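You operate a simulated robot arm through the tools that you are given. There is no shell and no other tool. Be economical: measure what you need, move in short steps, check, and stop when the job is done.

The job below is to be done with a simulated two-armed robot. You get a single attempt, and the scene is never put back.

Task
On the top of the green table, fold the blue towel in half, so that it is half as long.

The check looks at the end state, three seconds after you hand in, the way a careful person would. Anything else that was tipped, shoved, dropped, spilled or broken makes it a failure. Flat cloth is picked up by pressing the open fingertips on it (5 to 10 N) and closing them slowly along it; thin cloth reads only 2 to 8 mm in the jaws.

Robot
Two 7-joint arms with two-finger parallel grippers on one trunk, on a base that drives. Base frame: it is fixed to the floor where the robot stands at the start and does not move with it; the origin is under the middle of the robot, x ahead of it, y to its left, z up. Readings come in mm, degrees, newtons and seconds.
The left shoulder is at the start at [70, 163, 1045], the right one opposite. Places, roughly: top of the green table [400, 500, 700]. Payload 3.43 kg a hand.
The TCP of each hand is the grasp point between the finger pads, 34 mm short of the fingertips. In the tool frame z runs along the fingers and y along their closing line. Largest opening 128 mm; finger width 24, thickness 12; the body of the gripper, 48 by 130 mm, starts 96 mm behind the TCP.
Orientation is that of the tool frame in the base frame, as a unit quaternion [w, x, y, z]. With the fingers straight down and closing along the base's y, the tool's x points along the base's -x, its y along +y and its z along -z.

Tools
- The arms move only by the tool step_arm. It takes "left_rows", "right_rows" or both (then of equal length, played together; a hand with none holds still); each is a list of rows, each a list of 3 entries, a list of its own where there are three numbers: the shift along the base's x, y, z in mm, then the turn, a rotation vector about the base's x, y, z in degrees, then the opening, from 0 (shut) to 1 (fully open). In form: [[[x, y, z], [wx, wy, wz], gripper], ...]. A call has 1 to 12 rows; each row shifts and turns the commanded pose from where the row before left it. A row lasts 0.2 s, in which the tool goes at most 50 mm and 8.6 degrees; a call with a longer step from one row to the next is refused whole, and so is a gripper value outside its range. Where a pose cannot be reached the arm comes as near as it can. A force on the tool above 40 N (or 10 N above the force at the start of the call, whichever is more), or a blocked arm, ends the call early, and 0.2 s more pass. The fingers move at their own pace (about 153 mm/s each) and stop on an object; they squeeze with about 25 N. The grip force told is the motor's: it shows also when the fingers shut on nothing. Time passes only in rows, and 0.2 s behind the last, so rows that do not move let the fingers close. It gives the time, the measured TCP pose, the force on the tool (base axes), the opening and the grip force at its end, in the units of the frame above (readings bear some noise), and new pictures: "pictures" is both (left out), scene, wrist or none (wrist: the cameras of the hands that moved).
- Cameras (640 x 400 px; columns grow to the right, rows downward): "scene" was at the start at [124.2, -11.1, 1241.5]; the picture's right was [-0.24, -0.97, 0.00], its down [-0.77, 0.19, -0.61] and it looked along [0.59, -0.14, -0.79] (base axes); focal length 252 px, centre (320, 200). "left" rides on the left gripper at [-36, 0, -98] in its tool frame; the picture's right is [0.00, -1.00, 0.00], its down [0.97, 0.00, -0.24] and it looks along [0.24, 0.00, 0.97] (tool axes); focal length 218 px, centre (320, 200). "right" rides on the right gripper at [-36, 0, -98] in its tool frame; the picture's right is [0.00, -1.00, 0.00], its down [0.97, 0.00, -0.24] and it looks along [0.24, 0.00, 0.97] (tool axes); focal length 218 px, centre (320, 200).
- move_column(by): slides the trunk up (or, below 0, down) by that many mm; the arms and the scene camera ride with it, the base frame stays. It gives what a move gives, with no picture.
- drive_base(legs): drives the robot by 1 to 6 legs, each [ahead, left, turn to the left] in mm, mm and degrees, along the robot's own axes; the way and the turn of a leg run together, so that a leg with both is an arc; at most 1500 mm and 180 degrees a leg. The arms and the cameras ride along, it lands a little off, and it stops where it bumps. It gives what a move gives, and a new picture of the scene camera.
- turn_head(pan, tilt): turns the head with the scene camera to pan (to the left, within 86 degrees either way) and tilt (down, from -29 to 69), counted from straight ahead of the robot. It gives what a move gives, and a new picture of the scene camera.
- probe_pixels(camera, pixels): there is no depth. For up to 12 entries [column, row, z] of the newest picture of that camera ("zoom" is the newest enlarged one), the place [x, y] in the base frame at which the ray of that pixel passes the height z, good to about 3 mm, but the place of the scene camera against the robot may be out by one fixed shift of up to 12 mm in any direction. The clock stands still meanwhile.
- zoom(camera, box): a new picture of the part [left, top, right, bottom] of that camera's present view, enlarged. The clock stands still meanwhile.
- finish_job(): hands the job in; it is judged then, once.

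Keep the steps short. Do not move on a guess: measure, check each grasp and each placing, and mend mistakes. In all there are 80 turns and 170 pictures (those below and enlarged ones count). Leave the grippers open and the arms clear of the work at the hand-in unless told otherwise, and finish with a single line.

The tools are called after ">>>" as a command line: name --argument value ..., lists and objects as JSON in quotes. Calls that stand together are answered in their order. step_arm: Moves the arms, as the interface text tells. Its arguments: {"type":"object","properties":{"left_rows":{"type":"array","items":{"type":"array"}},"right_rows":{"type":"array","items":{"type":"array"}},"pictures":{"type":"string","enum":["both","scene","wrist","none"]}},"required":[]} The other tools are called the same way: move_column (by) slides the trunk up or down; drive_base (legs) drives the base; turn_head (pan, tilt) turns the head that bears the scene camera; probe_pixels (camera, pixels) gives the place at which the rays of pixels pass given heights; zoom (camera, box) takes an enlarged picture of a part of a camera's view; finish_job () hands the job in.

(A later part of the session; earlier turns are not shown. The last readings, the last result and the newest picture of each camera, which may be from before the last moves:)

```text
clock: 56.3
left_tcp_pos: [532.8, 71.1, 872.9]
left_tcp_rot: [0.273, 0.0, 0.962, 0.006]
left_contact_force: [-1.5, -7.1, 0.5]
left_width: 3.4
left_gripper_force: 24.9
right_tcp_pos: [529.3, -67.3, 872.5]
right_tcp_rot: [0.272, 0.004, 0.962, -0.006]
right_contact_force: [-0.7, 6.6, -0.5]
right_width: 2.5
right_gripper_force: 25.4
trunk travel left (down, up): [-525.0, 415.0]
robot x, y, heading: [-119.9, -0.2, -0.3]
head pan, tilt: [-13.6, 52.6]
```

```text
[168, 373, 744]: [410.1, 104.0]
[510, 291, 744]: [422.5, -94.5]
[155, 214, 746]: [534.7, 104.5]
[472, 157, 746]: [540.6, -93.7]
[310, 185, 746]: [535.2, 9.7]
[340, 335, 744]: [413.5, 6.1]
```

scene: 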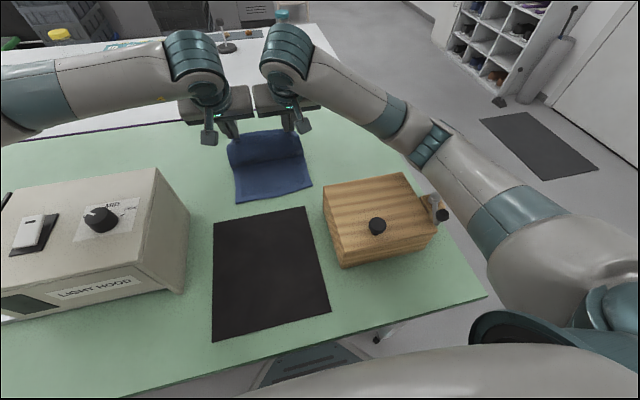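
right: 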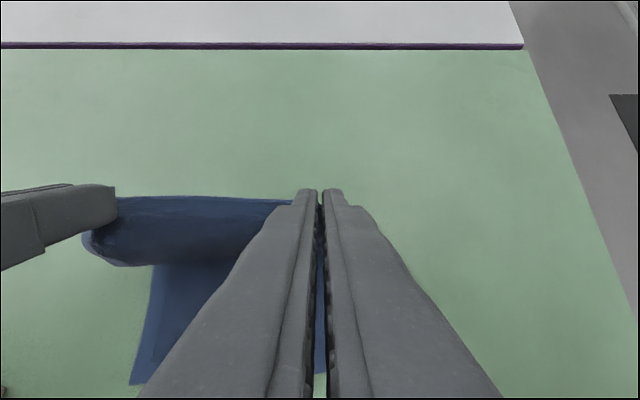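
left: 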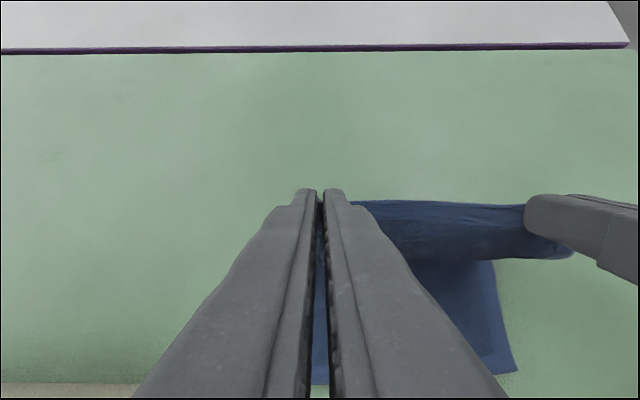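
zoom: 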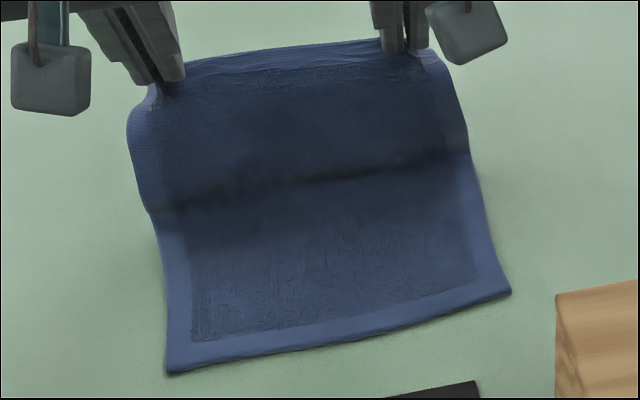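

The bend line is at about x 535, right at the middle of the towel. I lean the held edge toward the near side, with the fingers tilted a little more. Then I'll release it at height, so that it springs straight and falls onto the near edge.

>>> step_arm --left_rows '[[[-12.8, 0, -4.8], [0, -2.2, 0], 0], [[-12.8, 0, -4.8], [0, -2.2, 0], 0], [[-12.8, 0, -4.8], [0, -2.2, 0], 0], [[-12.8, 0, -4.8], [0, -2.2, 0], 0], [[-12.8, 0, -4.8], [0, -2.2, 0], 0], [[-12.8, 0, -4.8], [0, -2.2, 0], 0], [[0, 0, 0], [0, 0, 0], 0]]' --right_rows '[[[-12.3, 0, -4.8], [0, -2.2, 0], 0], [[-12.3, 0, -4.8], [0, -2.2, 0], 0], [[-12.3, 0, -4.8], [0, -2.2, 0], 0], [[-12.3, 0, -4.8], [0, -2.2, 0], 0], [[-12.3, 0, -4.8], [0, -2.2, 0], 0], [[-12.3, 0, -4.8], [0, -2.2, 0], 0], [[0, 0, 0], [0, 0, 0], 0]]' --pictures "wrist"

>>> zoom --camera "scene" --box '[200, 120, 340, 210]'

```text
clock: 57.9
left_tcp_pos: [454.7, 70.8, 846.5]
left_tcp_rot: [0.381, -0.001, 0.925, 0.007]
left_contact_force: [0.5, -6.7, -1.2]
left_width: 3.8
left_gripper_force: 24.8
right_tcp_pos: [456.4, -67.3, 842.2]
right_tcp_rot: [0.381, 0.003, 0.925, -0.005]
right_contact_force: [-0.4, 7.2, -0.6]
right_width: 2.2
right_gripper_force: 24.9
trunk travel left (down, up): [-525.0, 415.0]
robot x, y, heading: [-124.4, 2.7, 0.2]
head pan, tilt: [-13.6, 52.6]
```

right: 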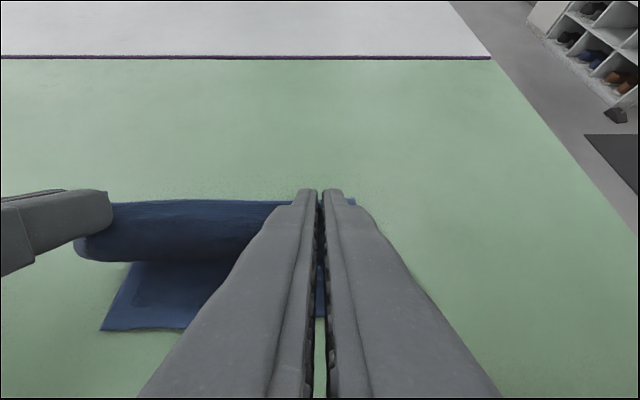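
left: 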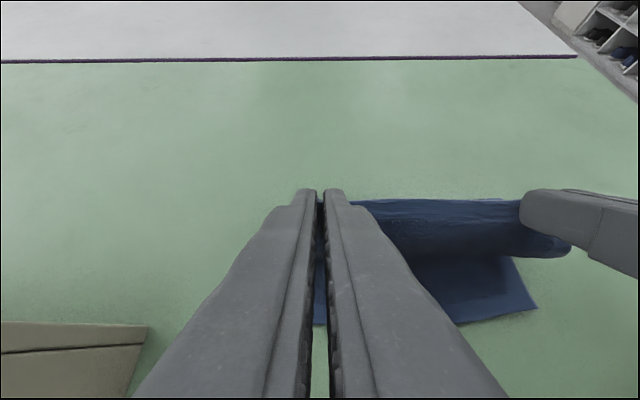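

```text
4.44 times, centred on (270, 165) of scene
```

zoom: 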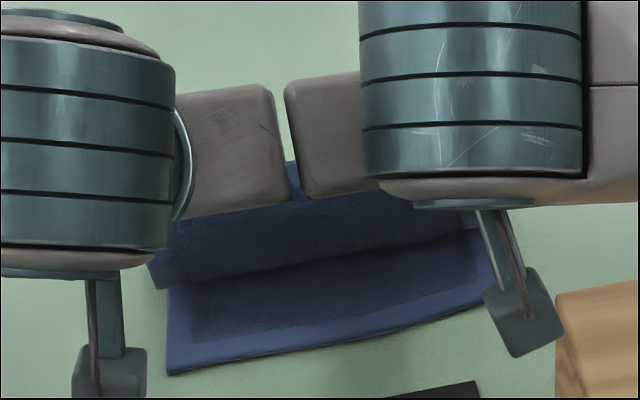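

The panel leans over the near half. I release now, quickly, and wait for it to settle.

>>> step_arm --left_rows '[[[0, 0, 0], [0, 0, 0], 0.4], [[0, 0, 0], [0, 0, 0], 0.4], [[0, 0, 0], [0, 0, 0], 0.4], [[0, 0, 25], [0, 0, 0], 0.4], [[0, 0, 25], [0, 0, 0], 0.4], [[0, 0, 25], [0, 0, 0], 0.4]]' --right_rows '[[[0, 0, 0], [0, 0, 0], 0.4], [[0, 0, 0], [0, 0, 0], 0.4], [[0, 0, 0], [0, 0, 0], 0.4], [[0, 0, 25], [0, 0, 0], 0.4], [[0, 0, 25], [0, 0, 0], 0.4], [[0, 0, 25], [0, 0, 0], 0.4]]'

>>> zoom --camera "scene" --box '[200, 120, 340, 210]'

```text
clock: 59.3
left_tcp_pos: [451.9, 70.5, 921.4]
left_tcp_rot: [0.381, 0.0, 0.924, 0.006]
left_contact_force: [0.5, -0.4, -0.4]
left_width: 51.3
left_gripper_force: 0.1
right_tcp_pos: [455.6, -69.7, 919.9]
right_tcp_rot: [0.381, 0.005, 0.925, -0.006]
right_contact_force: [0.5, 0.6, 1.0]
right_width: 51.4
right_gripper_force: 0.2
trunk travel left (down, up): [-525.0, 415.0]
robot x, y, heading: [-122.9, -5.3, 0.1]
head pan, tilt: [-13.6, 52.6]
```

scene: 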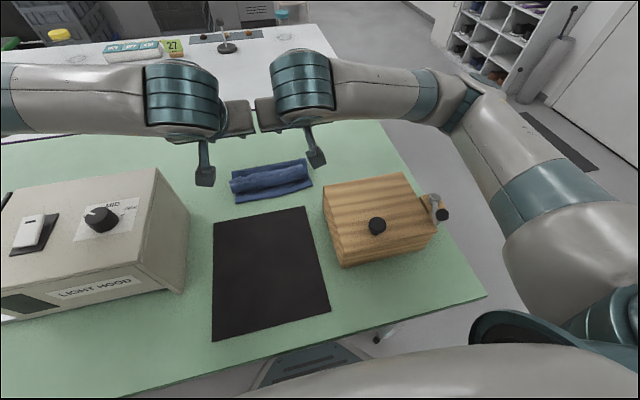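
right: 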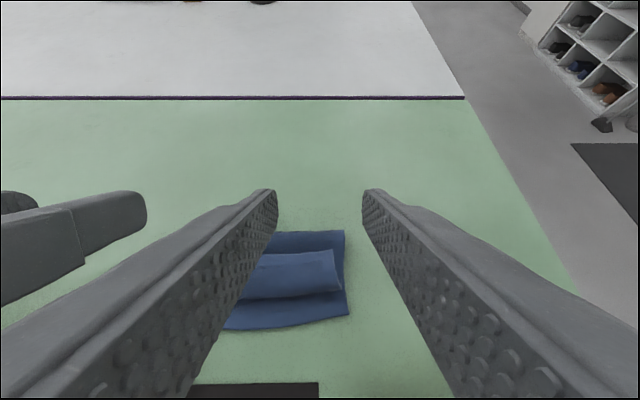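
left: 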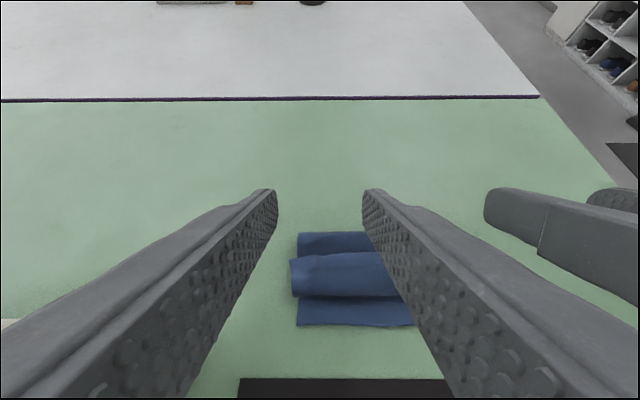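

```text
4.44 times, centred on (270, 165) of scene
```

zoom: 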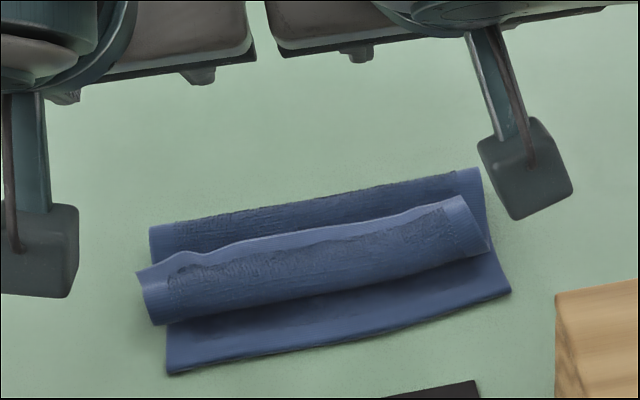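

The towel settled with the strip rolled back on top, its edge at about x 480. I need its height, so I look closer through both wrist cameras.

>>> zoom --camera "left" --box '[270, 210, 430, 350]'

>>> zoom --camera "right" --box '[220, 210, 380, 350]'

>>> probe_pixels --camera "left" --pixels '[[298, 325, 744], [298, 234, 750], [292, 262, 770], [292, 262, 755], [292, 298, 760], [350, 253, 770]]'

>>> probe_pixels --camera "right" --pixels '[[348, 315, 744], [345, 231, 750], [333, 250, 770], [333, 250, 755], [340, 290, 760]]'

```text
2.86 times, centred on (350, 280) of left
```

zoom: 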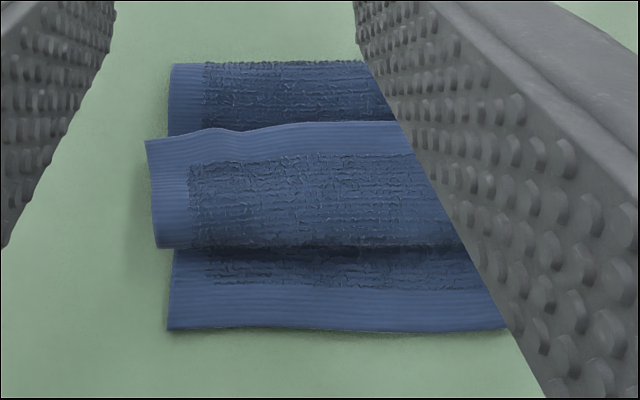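

```text
2.86 times, centred on (300, 280) of right
```

zoom: 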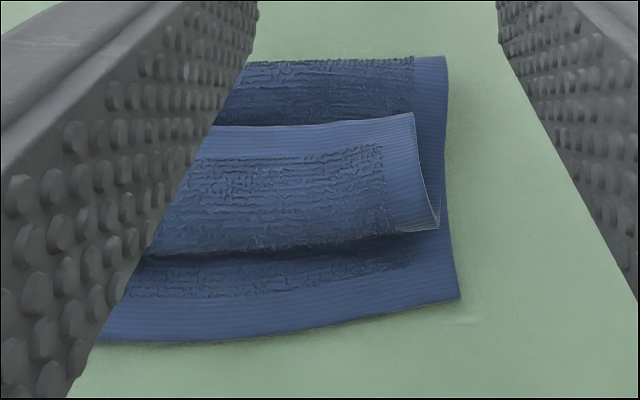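

```text
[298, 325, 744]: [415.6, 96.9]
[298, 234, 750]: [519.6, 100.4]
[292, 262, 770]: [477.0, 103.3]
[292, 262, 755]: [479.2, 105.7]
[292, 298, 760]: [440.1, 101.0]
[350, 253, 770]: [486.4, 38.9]
```

```text
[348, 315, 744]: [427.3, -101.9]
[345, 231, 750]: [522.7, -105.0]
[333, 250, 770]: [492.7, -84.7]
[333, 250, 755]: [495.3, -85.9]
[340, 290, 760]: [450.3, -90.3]
```

The flap rises from its curl (x ≈ 445) to a free edge at about x 485. Fingers tilted slightly backward can come in from beyond the flap, catch under it and push it over. I rotate the hands to a -20° tilt and place them beyond the edge, still high.

>>> step_arm --left_rows '[[[12, 0, 0], [0, 8.2, 0], 0.4], [[12, 0, 0], [0, 8.2, 0], 0.4], [[12, 0, 0], [0, 8.2, 0], 0.4], [[12, 0, 0], [0, 8.2, 0], 0.4], [[12, 0, 0], [0, 8.2, 0], 0.4], [[12, 0, 0], [0, 8.2, 0], 0.4], [[12, 0, 0], [0, 8.2, 0], 0.4], [[12, 0, -20], [0, 8.2, 0], 0.4], [[0, 0, 0], [0, 0, 0], 0.4]]' --right_rows '[[[12, 0, 0], [0, 8.2, 0], 0.4], [[12, 0, 0], [0, 8.2, 0], 0.4], [[12, 0, 0], [0, 8.2, 0], 0.4], [[12, 0, 0], [0, 8.2, 0], 0.4], [[12, 0, 0], [0, 8.2, 0], 0.4], [[12, 0, 0], [0, 8.2, 0], 0.4], [[12, 0, 0], [0, 8.2, 0], 0.4], [[12, 0, -20], [0, 8.2, 0], 0.4], [[0, 0, 0], [0, 0, 0], 0.4]]'

>>> zoom --camera "right" --box '[100, 180, 420, 380]'

```text
clock: 61.3
left_tcp_pos: [550.5, 70.4, 903.0]
left_tcp_rot: [-0.181, 0.004, 0.983, 0.005]
left_contact_force: [0.3, -1.2, -0.5]
left_width: 51.1
left_gripper_force: 0.1
right_tcp_pos: [551.7, -66.8, 899.0]
right_tcp_rot: [-0.18, 0.0, 0.984, -0.008]
right_contact_force: [-0.1, 0.3, -0.1]
right_width: 51.2
right_gripper_force: 0.0
trunk travel left (down, up): [-525.0, 415.0]
robot x, y, heading: [-124.0, 3.4, -0.1]
head pan, tilt: [-13.6, 52.6]
```

scene: 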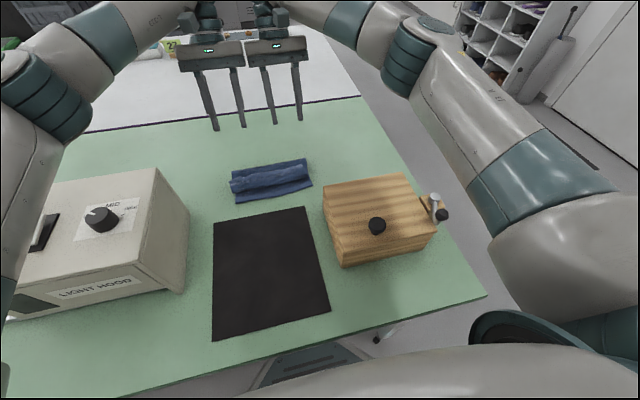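
right: 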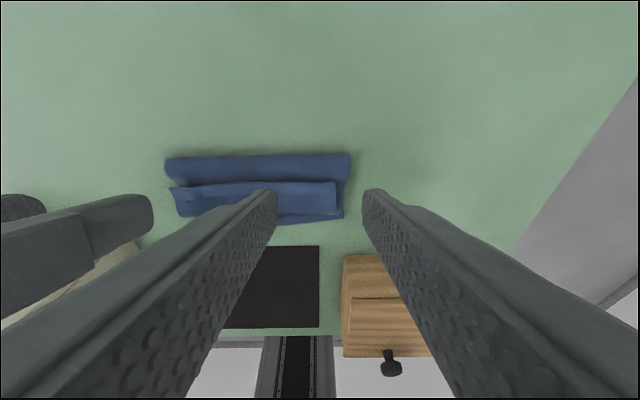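
left: 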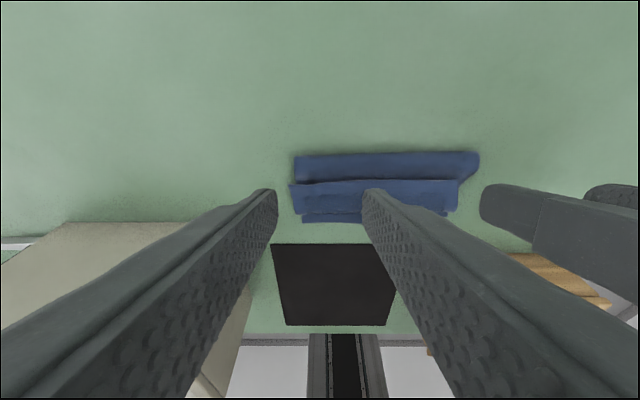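

```text
2.00 times, centred on (260, 280) of right
```

zoom: 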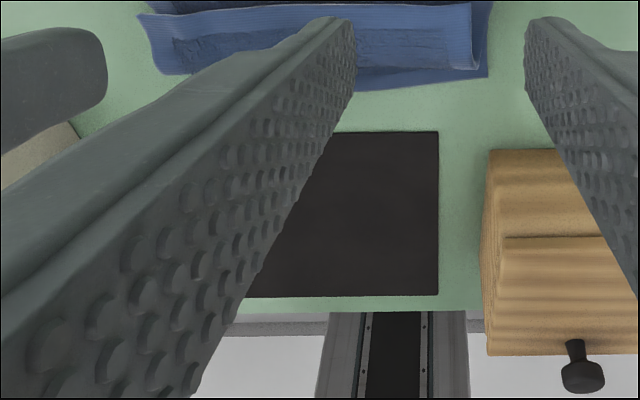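

Triangulated, the flap's edge is at z ≈ 762, about 15 mm above the table. I lower the fingertips just beyond it (tip x ≈ 512) to z ≈ 759 and check.

>>> step_arm --left_rows '[[[-9, 0, -25], [0, 0, 0], 0.4], [[-9, 0, -25], [0, 0, 0], 0.4], [[-9, 0, -25], [0, 0, 0], 0.4], [[0, 0, -20], [0, 0, 0], 0.4], [[0, 0, -16], [0, 0, 0], 0.4], [[0, 0, 0], [0, 0, 0], 0.4]]' --right_rows '[[[-9, 0, -25], [0, 0, 0], 0.4], [[-9, 0, -25], [0, 0, 0], 0.4], [[-9, 0, -25], [0, 0, 0], 0.4], [[0, 0, -20], [0, 0, 0], 0.4], [[0, 0, -12], [0, 0, 0], 0.4], [[0, 0, 0], [0, 0, 0], 0.4]]'

>>> zoom --camera "scene" --box '[200, 120, 340, 210]'

```text
clock: 62.7
left_tcp_pos: [524.7, 70.4, 791.3]
left_tcp_rot: [-0.181, 0.004, 0.983, 0.005]
left_contact_force: [-0.5, -0.4, -0.2]
left_width: 51.1
left_gripper_force: 0.1
right_tcp_pos: [523.6, -67.2, 791.2]
right_tcp_rot: [-0.18, 0.001, 0.984, -0.007]
right_contact_force: [-0.1, -1.3, 0.0]
right_width: 51.5
right_gripper_force: 0.0
trunk travel left (down, up): [-525.0, 415.0]
robot x, y, heading: [-119.6, 2.8, 0.1]
head pan, tilt: [-13.6, 52.6]
```

scene: 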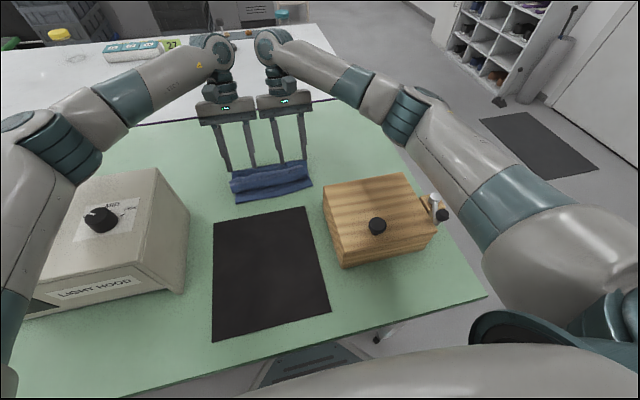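
right: 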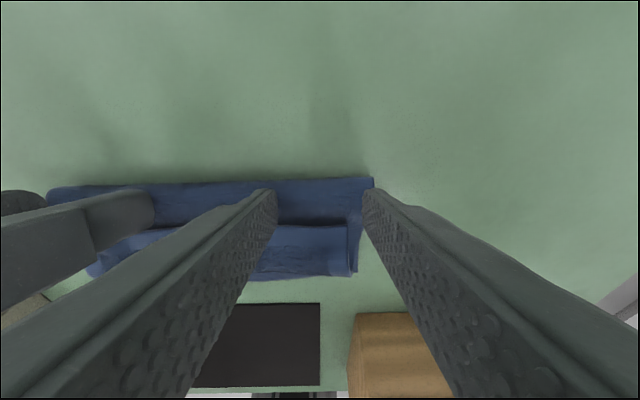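
left: 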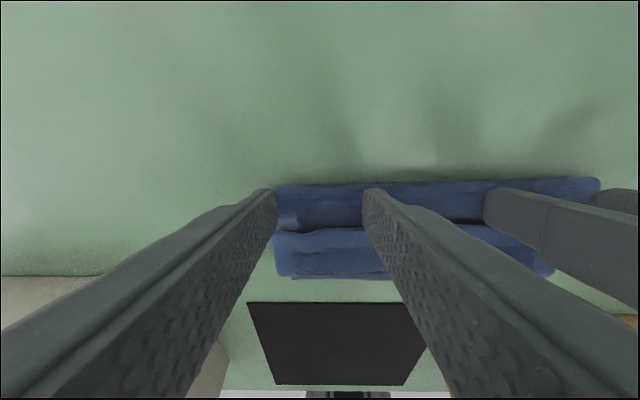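

```text
4.44 times, centred on (270, 165) of scene
```

zoom: 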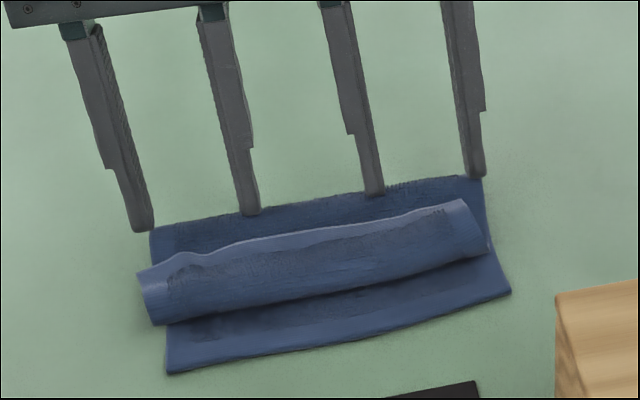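

The tips hover just beyond the flap with no contact. I sweep towards the near side, slightly lower and then rising, to carry the flap over.

>>> step_arm --left_rows '[[[-6, 0, -3], [0, 0, 0], 0.33], [[-10, 0, -2], [0, 0, 0], 0.33], [[-10, 0, -1], [0, 0, 0], 0.33], [[-10, 0, 1], [0, 0, 0], 0.33], [[-11, 0, 4], [0, 0, 0], 0.33], [[-11, 0, 6], [0, 0, 0], 0.33]]' --right_rows '[[[-6, 0, -3], [0, 0, 0], 0.33], [[-10, 0, -2], [0, 0, 0], 0.33], [[-10, 0, -1], [0, 0, 0], 0.33], [[-10, 0, 1], [0, 0, 0], 0.33], [[-11, 0, 4], [0, 0, 0], 0.33], [[-11, 0, 6], [0, 0, 0], 0.33]]'

>>> zoom --camera "scene" --box '[200, 120, 340, 210]'

```text
clock: 64.1
left_tcp_pos: [465.2, 72.7, 794.9]
left_tcp_rot: [-0.181, 0.004, 0.983, 0.005]
left_contact_force: [0.8, -0.7, 0.5]
left_width: 42.3
left_gripper_force: 0.0
right_tcp_pos: [467.3, -66.2, 799.0]
right_tcp_rot: [-0.182, 0.0, 0.983, -0.007]
right_contact_force: [-0.2, -0.3, 0.0]
right_width: 42.3
right_gripper_force: 0.0
trunk travel left (down, up): [-525.0, 415.0]
robot x, y, heading: [-117.2, 0.6, -0.0]
head pan, tilt: [-13.6, 52.6]
```

scene: 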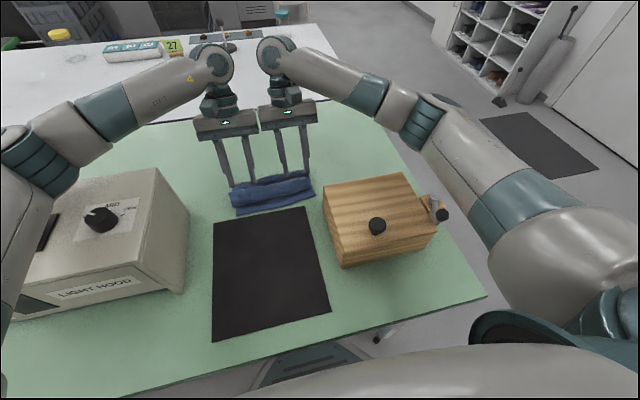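
right: 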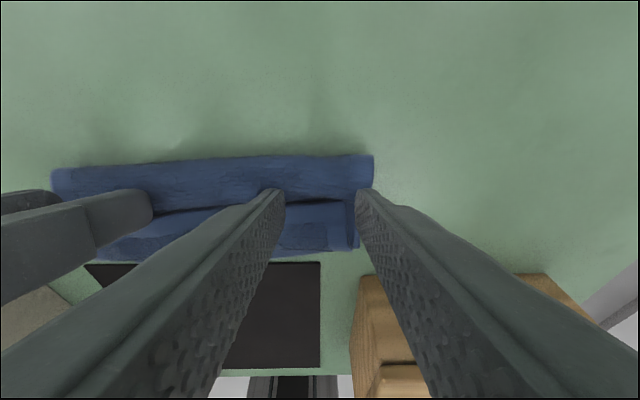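
left: 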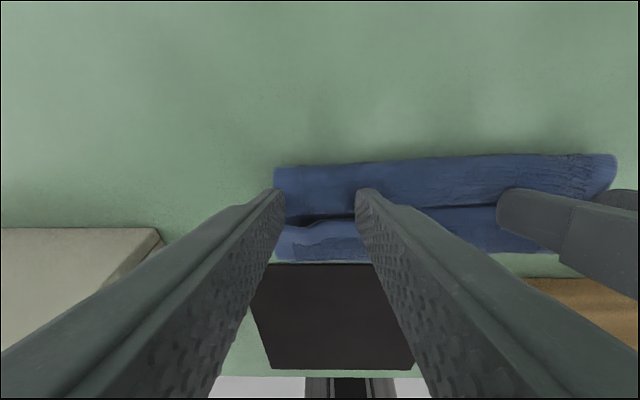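

```text
4.44 times, centred on (270, 165) of scene
```

zoom: 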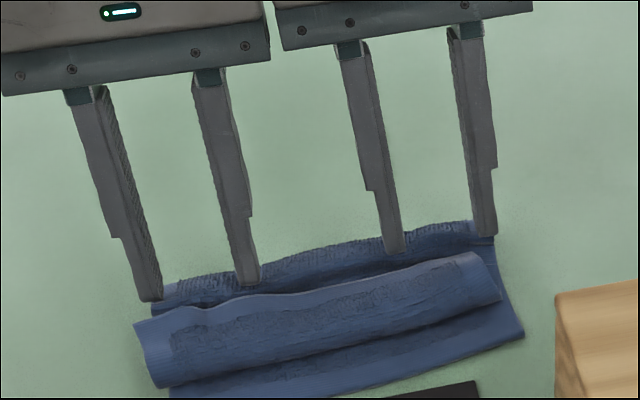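

The tall crease caught the fingers and the whole towel slid about 50 mm, so I stop sweeping. A grip closing along x, with the hands yawed 90°, lets the cloth leave the jaws upward, so a forward tilt leans the end toward the near side. I lift off, spread and straighten the hands, then yaw both by +90°.

>>> step_arm --left_rows '[[[5, 0, 20], [0, 0, 0], 0.26], [[5, 0, 30], [0, 0, 0], 0.26], [[0, 10, 40], [0, -7, 0], 0.26], [[0, 10, 0], [0, -7, 0], 0.26], [[0, 0, 0], [0, -7, 0], 0.26], [[0, 0, 0], [0, 0, 8.2], 0.26], [[0, 0, 0], [0, 0, 8.2], 0.26], [[0, 0, 0], [0, 0, 8.2], 0.26], [[0, 0, 0], [0, 0, 8.2], 0.26], [[0, 0, 0], [0, 0, 8.2], 0.26]]' --right_rows '[[[5, 0, 20], [0, 0, 0], 0.26], [[5, 0, 30], [0, 0, 0], 0.26], [[0, -10, 40], [0, -7, 0], 0.26], [[0, -10, 0], [0, -7, 0], 0.26], [[0, 0, 0], [0, -7, 0], 0.26], [[0, 0, 0], [0, 0, 8.2], 0.26], [[0, 0, 0], [0, 0, 8.2], 0.26], [[0, 0, 0], [0, 0, 8.2], 0.26], [[0, 0, 0], [0, 0, 8.2], 0.26], [[0, 0, 0], [0, 0, 8.2], 0.26]]' --pictures "none"

>>> step_arm --left_rows '[[[0, 0, 0], [0, 0, 8.2], 0.26], [[0, 0, 0], [0, 0, 8.2], 0.26], [[0, 0, 0], [0, 0, 8.2], 0.26], [[0, 0, 0], [0, 0, 8.2], 0.26], [[0, 0, 0], [0, 0, 8.2], 0.26], [[0, 0, 0], [0, 0, 8], 0.26], [[0, 0, 0], [0, 0, 0], 0.26]]' --right_rows '[[[0, 0, 0], [0, 0, 8.2], 0.26], [[0, 0, 0], [0, 0, 8.2], 0.26], [[0, 0, 0], [0, 0, 8.2], 0.26], [[0, 0, 0], [0, 0, 8.2], 0.26], [[0, 0, 0], [0, 0, 8.2], 0.26], [[0, 0, 0], [0, 0, 8], 0.26], [[0, 0, 0], [0, 0, 0], 0.26]]' --pictures "none"

>>> step_arm --left_rows '[[[0, 0, 0], [0, -8, 0], 0.26], [[0, 0, 0], [0, -8, 0], 0.26], [[0, 0, 0], [0, -8, 0], 0.26], [[0, 0, 0], [0, -8, 0], 0.26], [[0, 0, 0], [0, -8, 0], 0.26], [[0, 0, 0], [0, 0, 0], 0.26]]' --right_rows '[[[0, 0, 0], [0, -8, 0], 0.26], [[0, 0, 0], [0, -8, 0], 0.26], [[0, 0, 0], [0, -8, 0], 0.26], [[0, 0, 0], [0, -8, 0], 0.26], [[0, 0, 0], [0, -8, 0], 0.26], [[0, 0, 0], [0, 0, 0], 0.26]]' --pictures "scene"

>>> zoom --camera "scene" --box '[200, 120, 340, 220]'

```text
clock: 66.3
left_tcp_pos: [475.8, 90.6, 884.4]
left_tcp_rot: [-0.001, -0.349, 0.937, 0.005]
left_contact_force: [0.6, -0.5, 0.1]
left_width: 33.4
left_gripper_force: 0.1
right_tcp_pos: [477.4, -87.2, 887.0]
right_tcp_rot: [0.004, -0.35, 0.937, -0.005]
right_contact_force: [0.1, -0.2, 0.2]
right_width: 33.2
right_gripper_force: 0.1
trunk travel left (down, up): [-525.0, 415.0]
robot x, y, heading: [-117.3, 1.5, 0.0]
head pan, tilt: [-13.6, 52.6]
```

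```text
clock: 67.9
left_tcp_pos: [476.3, 90.7, 884.1]
left_tcp_rot: [-0.004, -0.706, 0.708, 0.005]
left_contact_force: [-1.1, 0.0, -0.3]
left_width: 33.3
left_gripper_force: 0.1
right_tcp_pos: [478.3, -86.8, 886.3]
right_tcp_rot: [0.006, -0.707, 0.708, -0.005]
right_contact_force: [0.5, 0.2, -0.9]
right_width: 33.3
right_gripper_force: 0.1
trunk travel left (down, up): [-525.0, 415.0]
robot x, y, heading: [-119.2, -0.7, -0.2]
head pan, tilt: [-13.6, 52.6]
```

```text
clock: 69.3
left_tcp_pos: [475.8, 89.6, 884.2]
left_tcp_rot: [0.24, -0.665, 0.667, -0.237]
left_contact_force: [-0.4, -0.5, -0.3]
left_width: 33.2
left_gripper_force: 0.0
right_tcp_pos: [475.9, -87.3, 888.1]
right_tcp_rot: [0.248, -0.662, 0.663, -0.245]
right_contact_force: [-0.4, 0.1, 0.4]
right_width: 33.3
right_gripper_force: 0.1
trunk travel left (down, up): [-525.0, 415.0]
robot x, y, heading: [-121.7, 2.0, 0.2]
head pan, tilt: [-13.6, 52.6]
```

scene: 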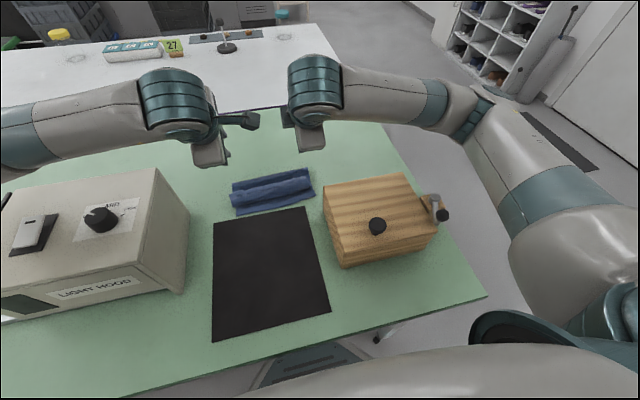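

```text
4.00 times, centred on (270, 170) of scene
```

zoom: 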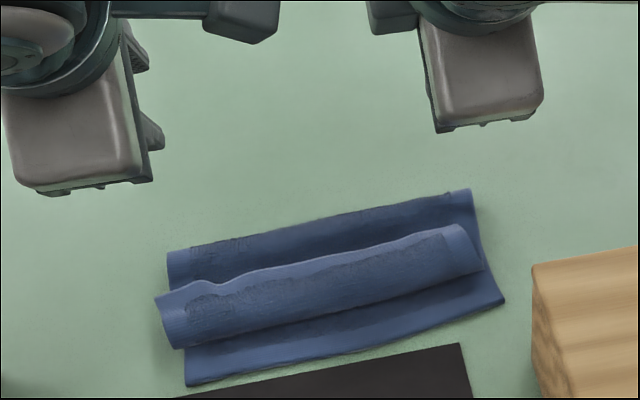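

The 40° tilt is reachable in this hand orientation too. The towel is intact, just clear of the mat. I measure the flap.

>>> probe_pixels --camera "zoom" --pixels '[[187, 385, 744], [503, 302, 744], [157, 297, 762], [200, 286, 762], [455, 226, 762], [420, 234, 762], [178, 348, 757], [482, 270, 757], [170, 255, 750], [470, 192, 750], [185, 398, 744], [460, 345, 744]]'

```text
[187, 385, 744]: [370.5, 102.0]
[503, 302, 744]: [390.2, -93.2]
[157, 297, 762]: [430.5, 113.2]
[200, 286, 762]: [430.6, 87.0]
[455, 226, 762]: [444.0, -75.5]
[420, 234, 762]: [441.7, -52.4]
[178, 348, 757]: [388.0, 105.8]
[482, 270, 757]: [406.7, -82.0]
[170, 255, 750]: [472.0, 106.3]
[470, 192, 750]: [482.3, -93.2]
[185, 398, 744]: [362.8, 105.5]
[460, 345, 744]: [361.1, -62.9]
```

Correcting for the scene camera's offset, the flap edge is at x ≈ 435 (left) and 449 (right). I return the hands to vertical, move above the flap with a 25 mm opening, and lower to just above it.

>>> step_arm --left_rows '[[[-11, 0, 0], [0, 8, 0], 0.2], [[-11, 0, 0], [0, 8, 0], 0.2], [[-11, 1, 0], [0, 8, 0], 0.2], [[-12, 1, 0], [0, 8, 0], 0.2], [[-12, 0, 0], [0, 8, 0], 0.2], [[0, 0, -25], [0, 0, 0], 0.2], [[0, 0, -25], [0, 0, 0], 0.2], [[0, 0, -25], [0, 0, 0], 0.2], [[0, 0, 0], [0, 0, 0], 0.2]]' --right_rows '[[[-9, 4, 0], [0, 8, 0], 0.2], [[-9, 4, 0], [0, 8, 0], 0.2], [[-9, 5, 0], [0, 8, 0], 0.2], [[-9, 5, 0], [0, 8, 0], 0.2], [[-8, 5, 0], [0, 8, 0], 0.2], [[0, 0, -25], [0, 0, 0], 0.2], [[0, 0, -25], [0, 0, 0], 0.2], [[0, 0, -27], [0, 0, 0], 0.2], [[0, 0, 0], [0, 0, 0], 0.2]]' --pictures "wrist"

```text
clock: 71.3
left_tcp_pos: [419.8, 92.7, 807.5]
left_tcp_rot: [-0.003, -0.705, 0.709, 0.006]
left_contact_force: [-0.2, -1.1, 0.3]
left_width: 25.5
left_gripper_force: 0.1
right_tcp_pos: [433.2, -63.6, 809.4]
right_tcp_rot: [0.007, -0.706, 0.708, -0.005]
right_contact_force: [0.3, 0.7, 0.3]
right_width: 25.8
right_gripper_force: 0.2
trunk travel left (down, up): [-525.0, 415.0]
robot x, y, heading: [-119.7, -0.9, -0.0]
head pan, tilt: [-13.6, 52.6]
```

right: 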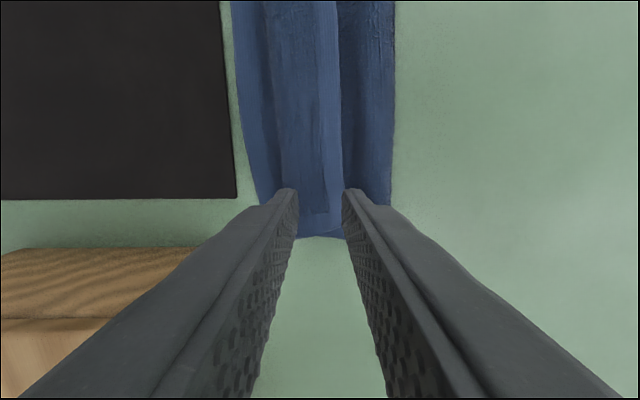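
left: 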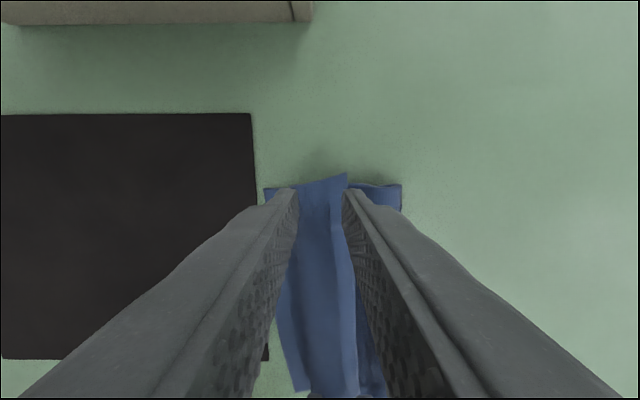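

Both finger pairs straddle the flap with its edge just under the outer finger. I lower slowly to contact.

>>> step_arm --left_rows '[[[0, 0, -6], [0, 0, 0], 0.2], [[0, 0, -5], [0, 0, 0], 0.2], [[0, 0, -3], [0, 0, 0], 0.2], [[0, 0, -3], [0, 0, 0], 0.2], [[0, 0, 0], [0, 0, 0], 0.2]]' --right_rows '[[[-2, 0, -7], [0, 0, 0], 0.2], [[0, 0, -6], [0, 0, 0], 0.2], [[0, 0, -3], [0, 0, 0], 0.2], [[0, 0, -3], [0, 0, 0], 0.2], [[0, 0, 0], [0, 0, 0], 0.2]]' --pictures "none"

```text
clock: 72.5
left_tcp_pos: [420.2, 91.9, 794.1]
left_tcp_rot: [-0.001, -0.706, 0.708, 0.005]
left_contact_force: [-0.5, 0.0, 0.0]
left_width: 25.6
left_gripper_force: 0.0
right_tcp_pos: [431.8, -65.5, 792.8]
right_tcp_rot: [0.006, -0.706, 0.708, -0.005]
right_contact_force: [0.7, 0.8, 0.5]
right_width: 25.8
right_gripper_force: 0.1
trunk travel left (down, up): [-525.0, 415.0]
robot x, y, heading: [-124.7, 0.5, 0.3]
head pan, tilt: [-13.6, 52.6]
```

Tip z ≈ 759 and no force yet, so I go on down.

>>> step_arm --left_rows '[[[0, 0, -3], [0, 0, 0], 0.2], [[0, 0, -2], [0, 0, 0], 0.2], [[0, 0, -2], [0, 0, 0], 0.2], [[0, 0, 0], [0, 0, 0], 0.2]]' --right_rows '[[[0, 0, -3], [0, 0, 0], 0.2], [[0, 0, -2], [0, 0, 0], 0.2], [[0, 0, -2], [0, 0, 0], 0.2], [[0, 0, 0], [0, 0, 0], 0.2]]' --pictures "none"

```text
clock: 73.5
left_tcp_pos: [422.3, 90.8, 791.7]
left_tcp_rot: [0.002, -0.705, 0.709, 0.002]
left_contact_force: [-0.8, 0.9, 0.1]
left_width: 25.9
left_gripper_force: 0.1
right_tcp_pos: [430.5, -66.6, 784.9]
right_tcp_rot: [0.009, -0.705, 0.709, -0.002]
right_contact_force: [1.9, 1.3, 6.0]
right_width: 24.8
right_gripper_force: 0.0
trunk travel left (down, up): [-525.0, 415.0]
robot x, y, heading: [-122.0, 0.7, -0.1]
head pan, tilt: [-13.6, 52.6]
```

The left hand hangs 5 mm high without any force reading. I check with a scene picture for a collision.

>>> zoom --camera "scene" --box '[140, 90, 380, 230]'

```text
2.67 times, centred on (260, 160) of scene
```

zoom: 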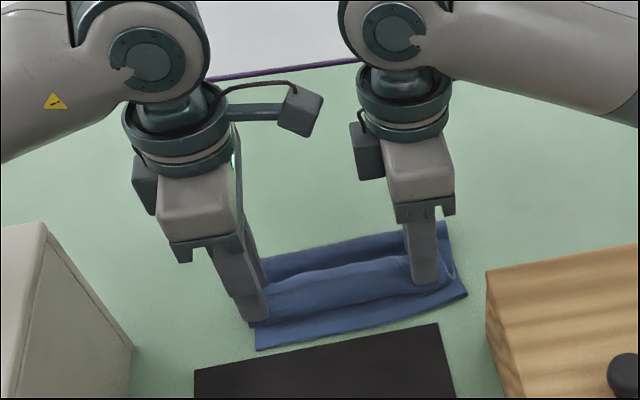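

There is no collision; a gap remains between the wrist parts. I lower the left further.

>>> step_arm --left_rows '[[[-1, 0, -2], [0, 0, 0], 0.2], [[0, 0, -2], [0, 0, 0], 0.2], [[0, 0, 0], [0, 0, 0], 0.2]]' --right_rows '[[[0, 0, 0], [0, 0, 0], 0.2], [[0, 0, 0], [0, 0, 0], 0.2], [[0, 0, 0], [0, 0, 0], 0.2]]' --pictures "none"

```text
clock: 74.3
left_tcp_pos: [421.7, 90.6, 790.1]
left_tcp_rot: [0.004, -0.707, 0.708, 0.0]
left_contact_force: [-0.4, -0.6, 0.2]
left_width: 25.8
left_gripper_force: 0.1
right_tcp_pos: [430.5, -66.5, 784.7]
right_tcp_rot: [0.008, -0.706, 0.708, -0.003]
right_contact_force: [1.0, 1.0, 4.2]
right_width: 24.8
right_gripper_force: 0.2
trunk travel left (down, up): [-525.0, 415.0]
robot x, y, heading: [-121.7, 0.5, 0.1]
head pan, tilt: [-13.6, 52.6]
```

The left arm seems blocked by something above the wrist. I back it up 8 mm and look at the whole scene.

>>> step_arm --left_rows '[[[0, 0, 5], [0, 0, 0], 0.2], [[0, 0, 3], [0, 0, 0], 0.2], [[0, 0, 0], [0, 0, 0], 0.2]]' --pictures "scene"

```text
clock: 75.1
left_tcp_pos: [418.1, 91.2, 793.2]
left_tcp_rot: [0.0, -0.706, 0.708, 0.003]
left_contact_force: [-0.3, 0.1, -0.8]
left_width: 25.6
left_gripper_force: 0.0
right_tcp_pos: [429.4, -65.6, 784.0]
right_tcp_rot: [0.008, -0.706, 0.708, -0.004]
right_contact_force: [1.2, -0.3, 4.0]
right_width: 25.1
right_gripper_force: 0.0
trunk travel left (down, up): [-525.0, 415.0]
robot x, y, heading: [-123.3, -0.7, 0.1]
head pan, tilt: [-13.6, 52.6]
```

scene: 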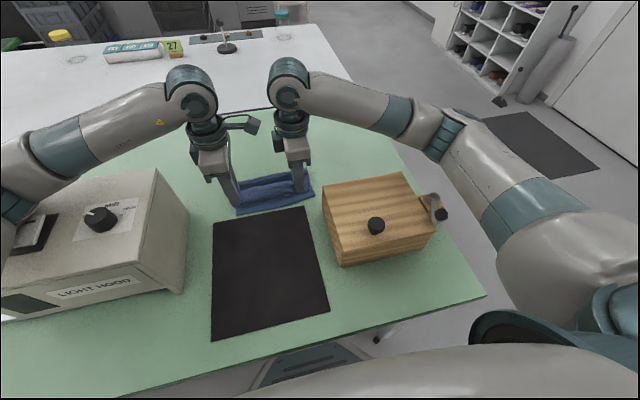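

The left elbow comes down onto the grey hood, which hasn't moved. I raise the trunk by 120 mm so the elbows ride higher, then bring the hands back down.

>>> move_column --by 120

>>> step_arm --left_rows '[[[1, 0, -30], [0, 0, 0], 0.2], [[0, 0, -30], [0, 0, 0], 0.2], [[0, 0, -30], [0, 0, 0], 0.2], [[0, 0, -26], [0, 0, 0], 0.2], [[0, 0, 0], [0, 0, 0], 0.2]]' --right_rows '[[[2, 0, -30], [0, 0, 0], 0.2], [[0, 0, -30], [0, 0, 0], 0.2], [[0, 0, -30], [0, 0, 0], 0.2], [[0, 0, -19], [0, 0, 0], 0.2], [[0, 0, 0], [0, 0, 0], 0.2]]' --pictures "both"

```text
clock: 76.6
left_tcp_pos: [418.3, 92.0, 909.8]
left_tcp_rot: [-0.003, -0.705, 0.709, 0.006]
left_contact_force: [0.2, -0.1, -1.1]
left_width: 25.6
left_gripper_force: 0.1
right_tcp_pos: [431.8, -64.0, 904.0]
right_tcp_rot: [0.006, -0.706, 0.708, -0.004]
right_contact_force: [0.0, 1.0, 0.1]
right_width: 25.7
right_gripper_force: 0.0
trunk travel left (down, up): [-645.0, 295.0]
robot x, y, heading: [-119.8, 1.5, 0.1]
head pan, tilt: [-13.6, 52.6]
```

```text
clock: 77.8
left_tcp_pos: [420.3, 90.8, 794.9]
left_tcp_rot: [-0.003, -0.706, 0.708, 0.006]
left_contact_force: [0.6, 0.7, 0.4]
left_width: 25.6
left_gripper_force: 0.0
right_tcp_pos: [432.1, -64.8, 795.4]
right_tcp_rot: [0.006, -0.706, 0.708, -0.004]
right_contact_force: [0.9, -0.6, 0.2]
right_width: 25.5
right_gripper_force: 0.1
trunk travel left (down, up): [-645.0, 295.0]
robot x, y, heading: [-119.9, 0.9, 0.0]
head pan, tilt: [-13.6, 52.6]
```

scene: 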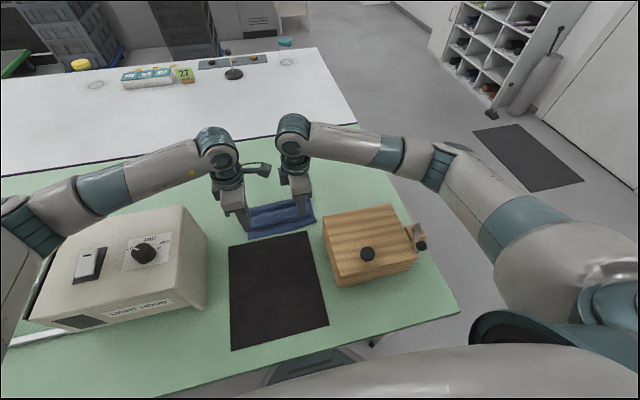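
right: 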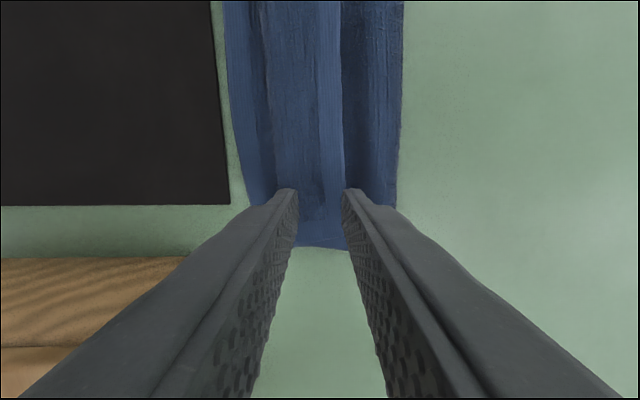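
left: 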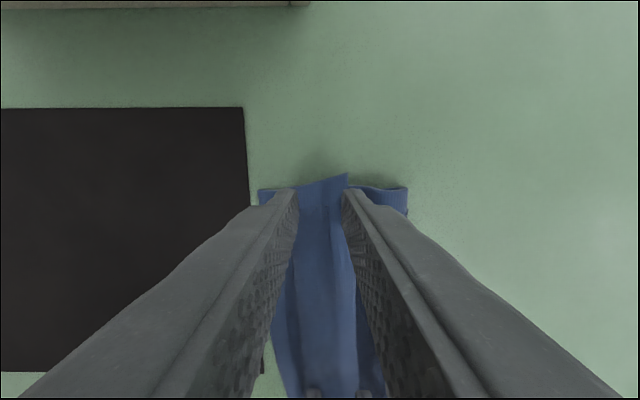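

The elbow is now well clear of the hood. I lower to contact.

>>> step_arm --left_rows '[[[0, 0, -3], [0, 0, 0], 0.2], [[0, 0, -3], [0, 0, 0], 0.2], [[0, 0, -2], [0, 0, 0], 0.2], [[0, 0, -2], [0, 0, 0], 0.2], [[0, 0, 0], [0, 0, 0], 0.2]]' --right_rows '[[[-1, 0, -3], [0, 0, 0], 0.2], [[0, 0, -3], [0, 0, 0], 0.2], [[0, 0, -2], [0, 0, 0], 0.2], [[0, 0, -2], [0, 0, 0], 0.2], [[0, 0, 0], [0, 0, 0], 0.2]]' --pictures "none"

```text
clock: 79.0
left_tcp_pos: [418.5, 91.4, 784.2]
left_tcp_rot: [-0.004, -0.705, 0.709, 0.004]
left_contact_force: [-0.2, -0.4, 3.7]
left_width: 25.4
left_gripper_force: 0.1
right_tcp_pos: [432.9, -64.2, 786.0]
right_tcp_rot: [0.007, -0.706, 0.709, -0.004]
right_contact_force: [-0.3, 0.2, 2.7]
right_width: 25.2
right_gripper_force: 0.0
trunk travel left (down, up): [-645.0, 295.0]
robot x, y, heading: [-123.4, 2.9, 0.2]
head pan, tilt: [-13.6, 52.6]
```

Contact is 3–4 N. I press 1 mm more and close slowly.

>>> step_arm --left_rows '[[[0, 0, -1.2], [0, 0, 0], 0.19], [[0, 0, 0], [0, 0, 0], 0.16], [[0, 0, 0], [0, 0, 0], 0.13], [[0, 0, 0], [0, 0, 0], 0.1], [[0, 0, 0], [0, 0, 0], 0.07], [[0, 0, 0], [0, 0, 0], 0.04], [[0, 0, 0], [0, 0, 0], 0.0], [[0, 0, 0], [0, 0, 0], 0]]' --right_rows '[[[0, 0, -1.5], [0, 0, 0], 0.19], [[0, 0, 0], [0, 0, 0], 0.16], [[0, 0, 0], [0, 0, 0], 0.13], [[0, 0, 0], [0, 0, 0], 0.1], [[0, 0, 0], [0, 0, 0], 0.07], [[0, 0, 0], [0, 0, 0], 0.04], [[0, 0, 0], [0, 0, 0], 0.0], [[0, 0, 0], [0, 0, 0], 0]]' --pictures "wrist"

```text
clock: 80.8
left_tcp_pos: [417.0, 91.5, 783.4]
left_tcp_rot: [-0.003, -0.706, 0.708, 0.004]
left_contact_force: [0.4, -0.1, 4.5]
left_width: 4.1
left_gripper_force: 25.1
right_tcp_pos: [432.1, -63.7, 783.9]
right_tcp_rot: [0.007, -0.706, 0.708, -0.005]
right_contact_force: [-0.9, 0.6, 2.1]
right_width: 3.9
right_gripper_force: 25.3
trunk travel left (down, up): [-645.0, 295.0]
robot x, y, heading: [-121.1, 2.5, -0.0]
head pan, tilt: [-13.6, 52.6]
```

right: 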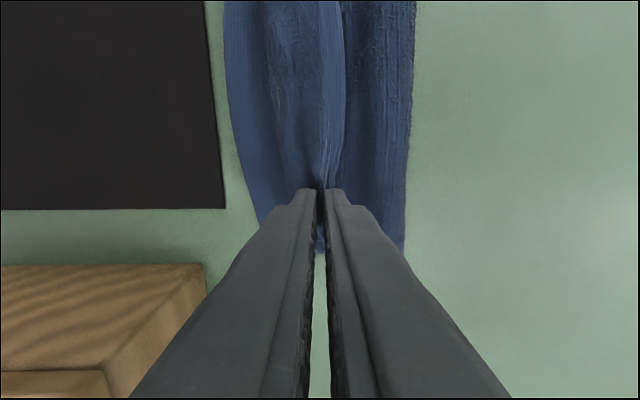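
left: 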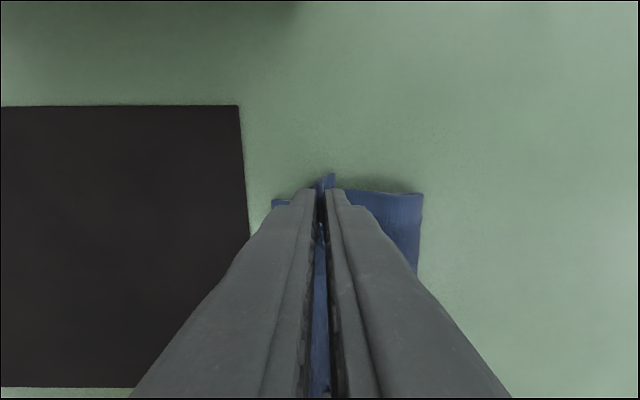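

Both hold 4 mm of the flap, with almost no tail. I lift up and forward so the towel stands, with the bend moving to its middle.

>>> step_arm --left_rows '[[[4, 0, 14], [0, 0, 0], 0], [[8, 0, 16], [0, 0, 0], 0], [[12, 0, 16], [0, 0, 0], 0], [[12, 0, 16], [0, 0, 0], 0], [[13, 0, 14], [0, 0, 0], 0], [[13, 0, 12], [0, 0, 0], 0], [[13, 0, 6], [0, 0, 0], 0], [[0, 0, 0], [0, 0, 0], 0]]' --right_rows '[[[4, 0, 14], [0, 0, 0], 0], [[8, 0, 16], [0, 0, 0], 0], [[12, 0, 16], [0, 0, 0], 0], [[12, 0, 16], [0, 0, 0], 0], [[13, 0, 14], [0, 0, 0], 0], [[13, 0, 12], [0, 0, 0], 0], [[13, 0, 6], [0, 0, 0], 0], [[0, 0, 0], [0, 0, 0], 0]]' --pictures "scene"

>>> zoom --camera "scene" --box '[200, 130, 360, 250]'

```text
clock: 82.6
left_tcp_pos: [492.8, 91.5, 876.8]
left_tcp_rot: [-0.003, -0.705, 0.709, 0.006]
left_contact_force: [0.3, -0.2, -0.3]
left_width: 4.0
left_gripper_force: 24.6
right_tcp_pos: [508.7, -63.0, 876.8]
right_tcp_rot: [0.007, -0.706, 0.708, -0.004]
right_contact_force: [-0.1, -0.1, 0.3]
right_width: 4.0
right_gripper_force: 25.7
trunk travel left (down, up): [-645.0, 295.0]
robot x, y, heading: [-118.4, -0.3, -0.2]
head pan, tilt: [-13.6, 52.6]
```

scene: 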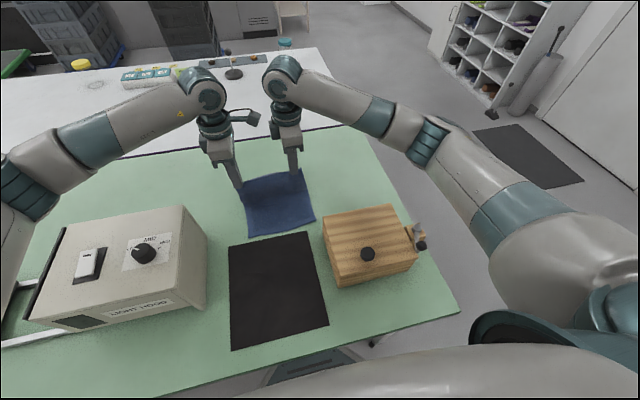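

```text
3.33 times, centred on (280, 190) of scene
```

zoom: 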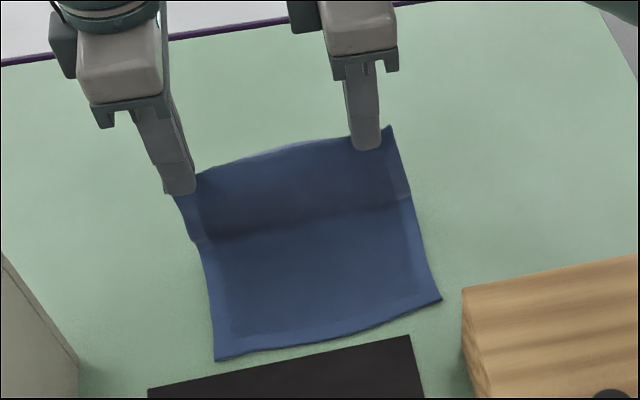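

The towel now stands cleanly, with no curl at the top. I measure the bend against the near edge.

>>> probe_pixels --camera "zoom" --pixels '[[215, 360, 744], [441, 300, 744], [200, 243, 746], [411, 198, 746], [310, 220, 746], [330, 337, 744]]'

```text
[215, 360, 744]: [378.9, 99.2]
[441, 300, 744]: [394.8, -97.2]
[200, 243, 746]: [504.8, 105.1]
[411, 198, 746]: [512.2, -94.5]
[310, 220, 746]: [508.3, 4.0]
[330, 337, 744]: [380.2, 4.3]
```

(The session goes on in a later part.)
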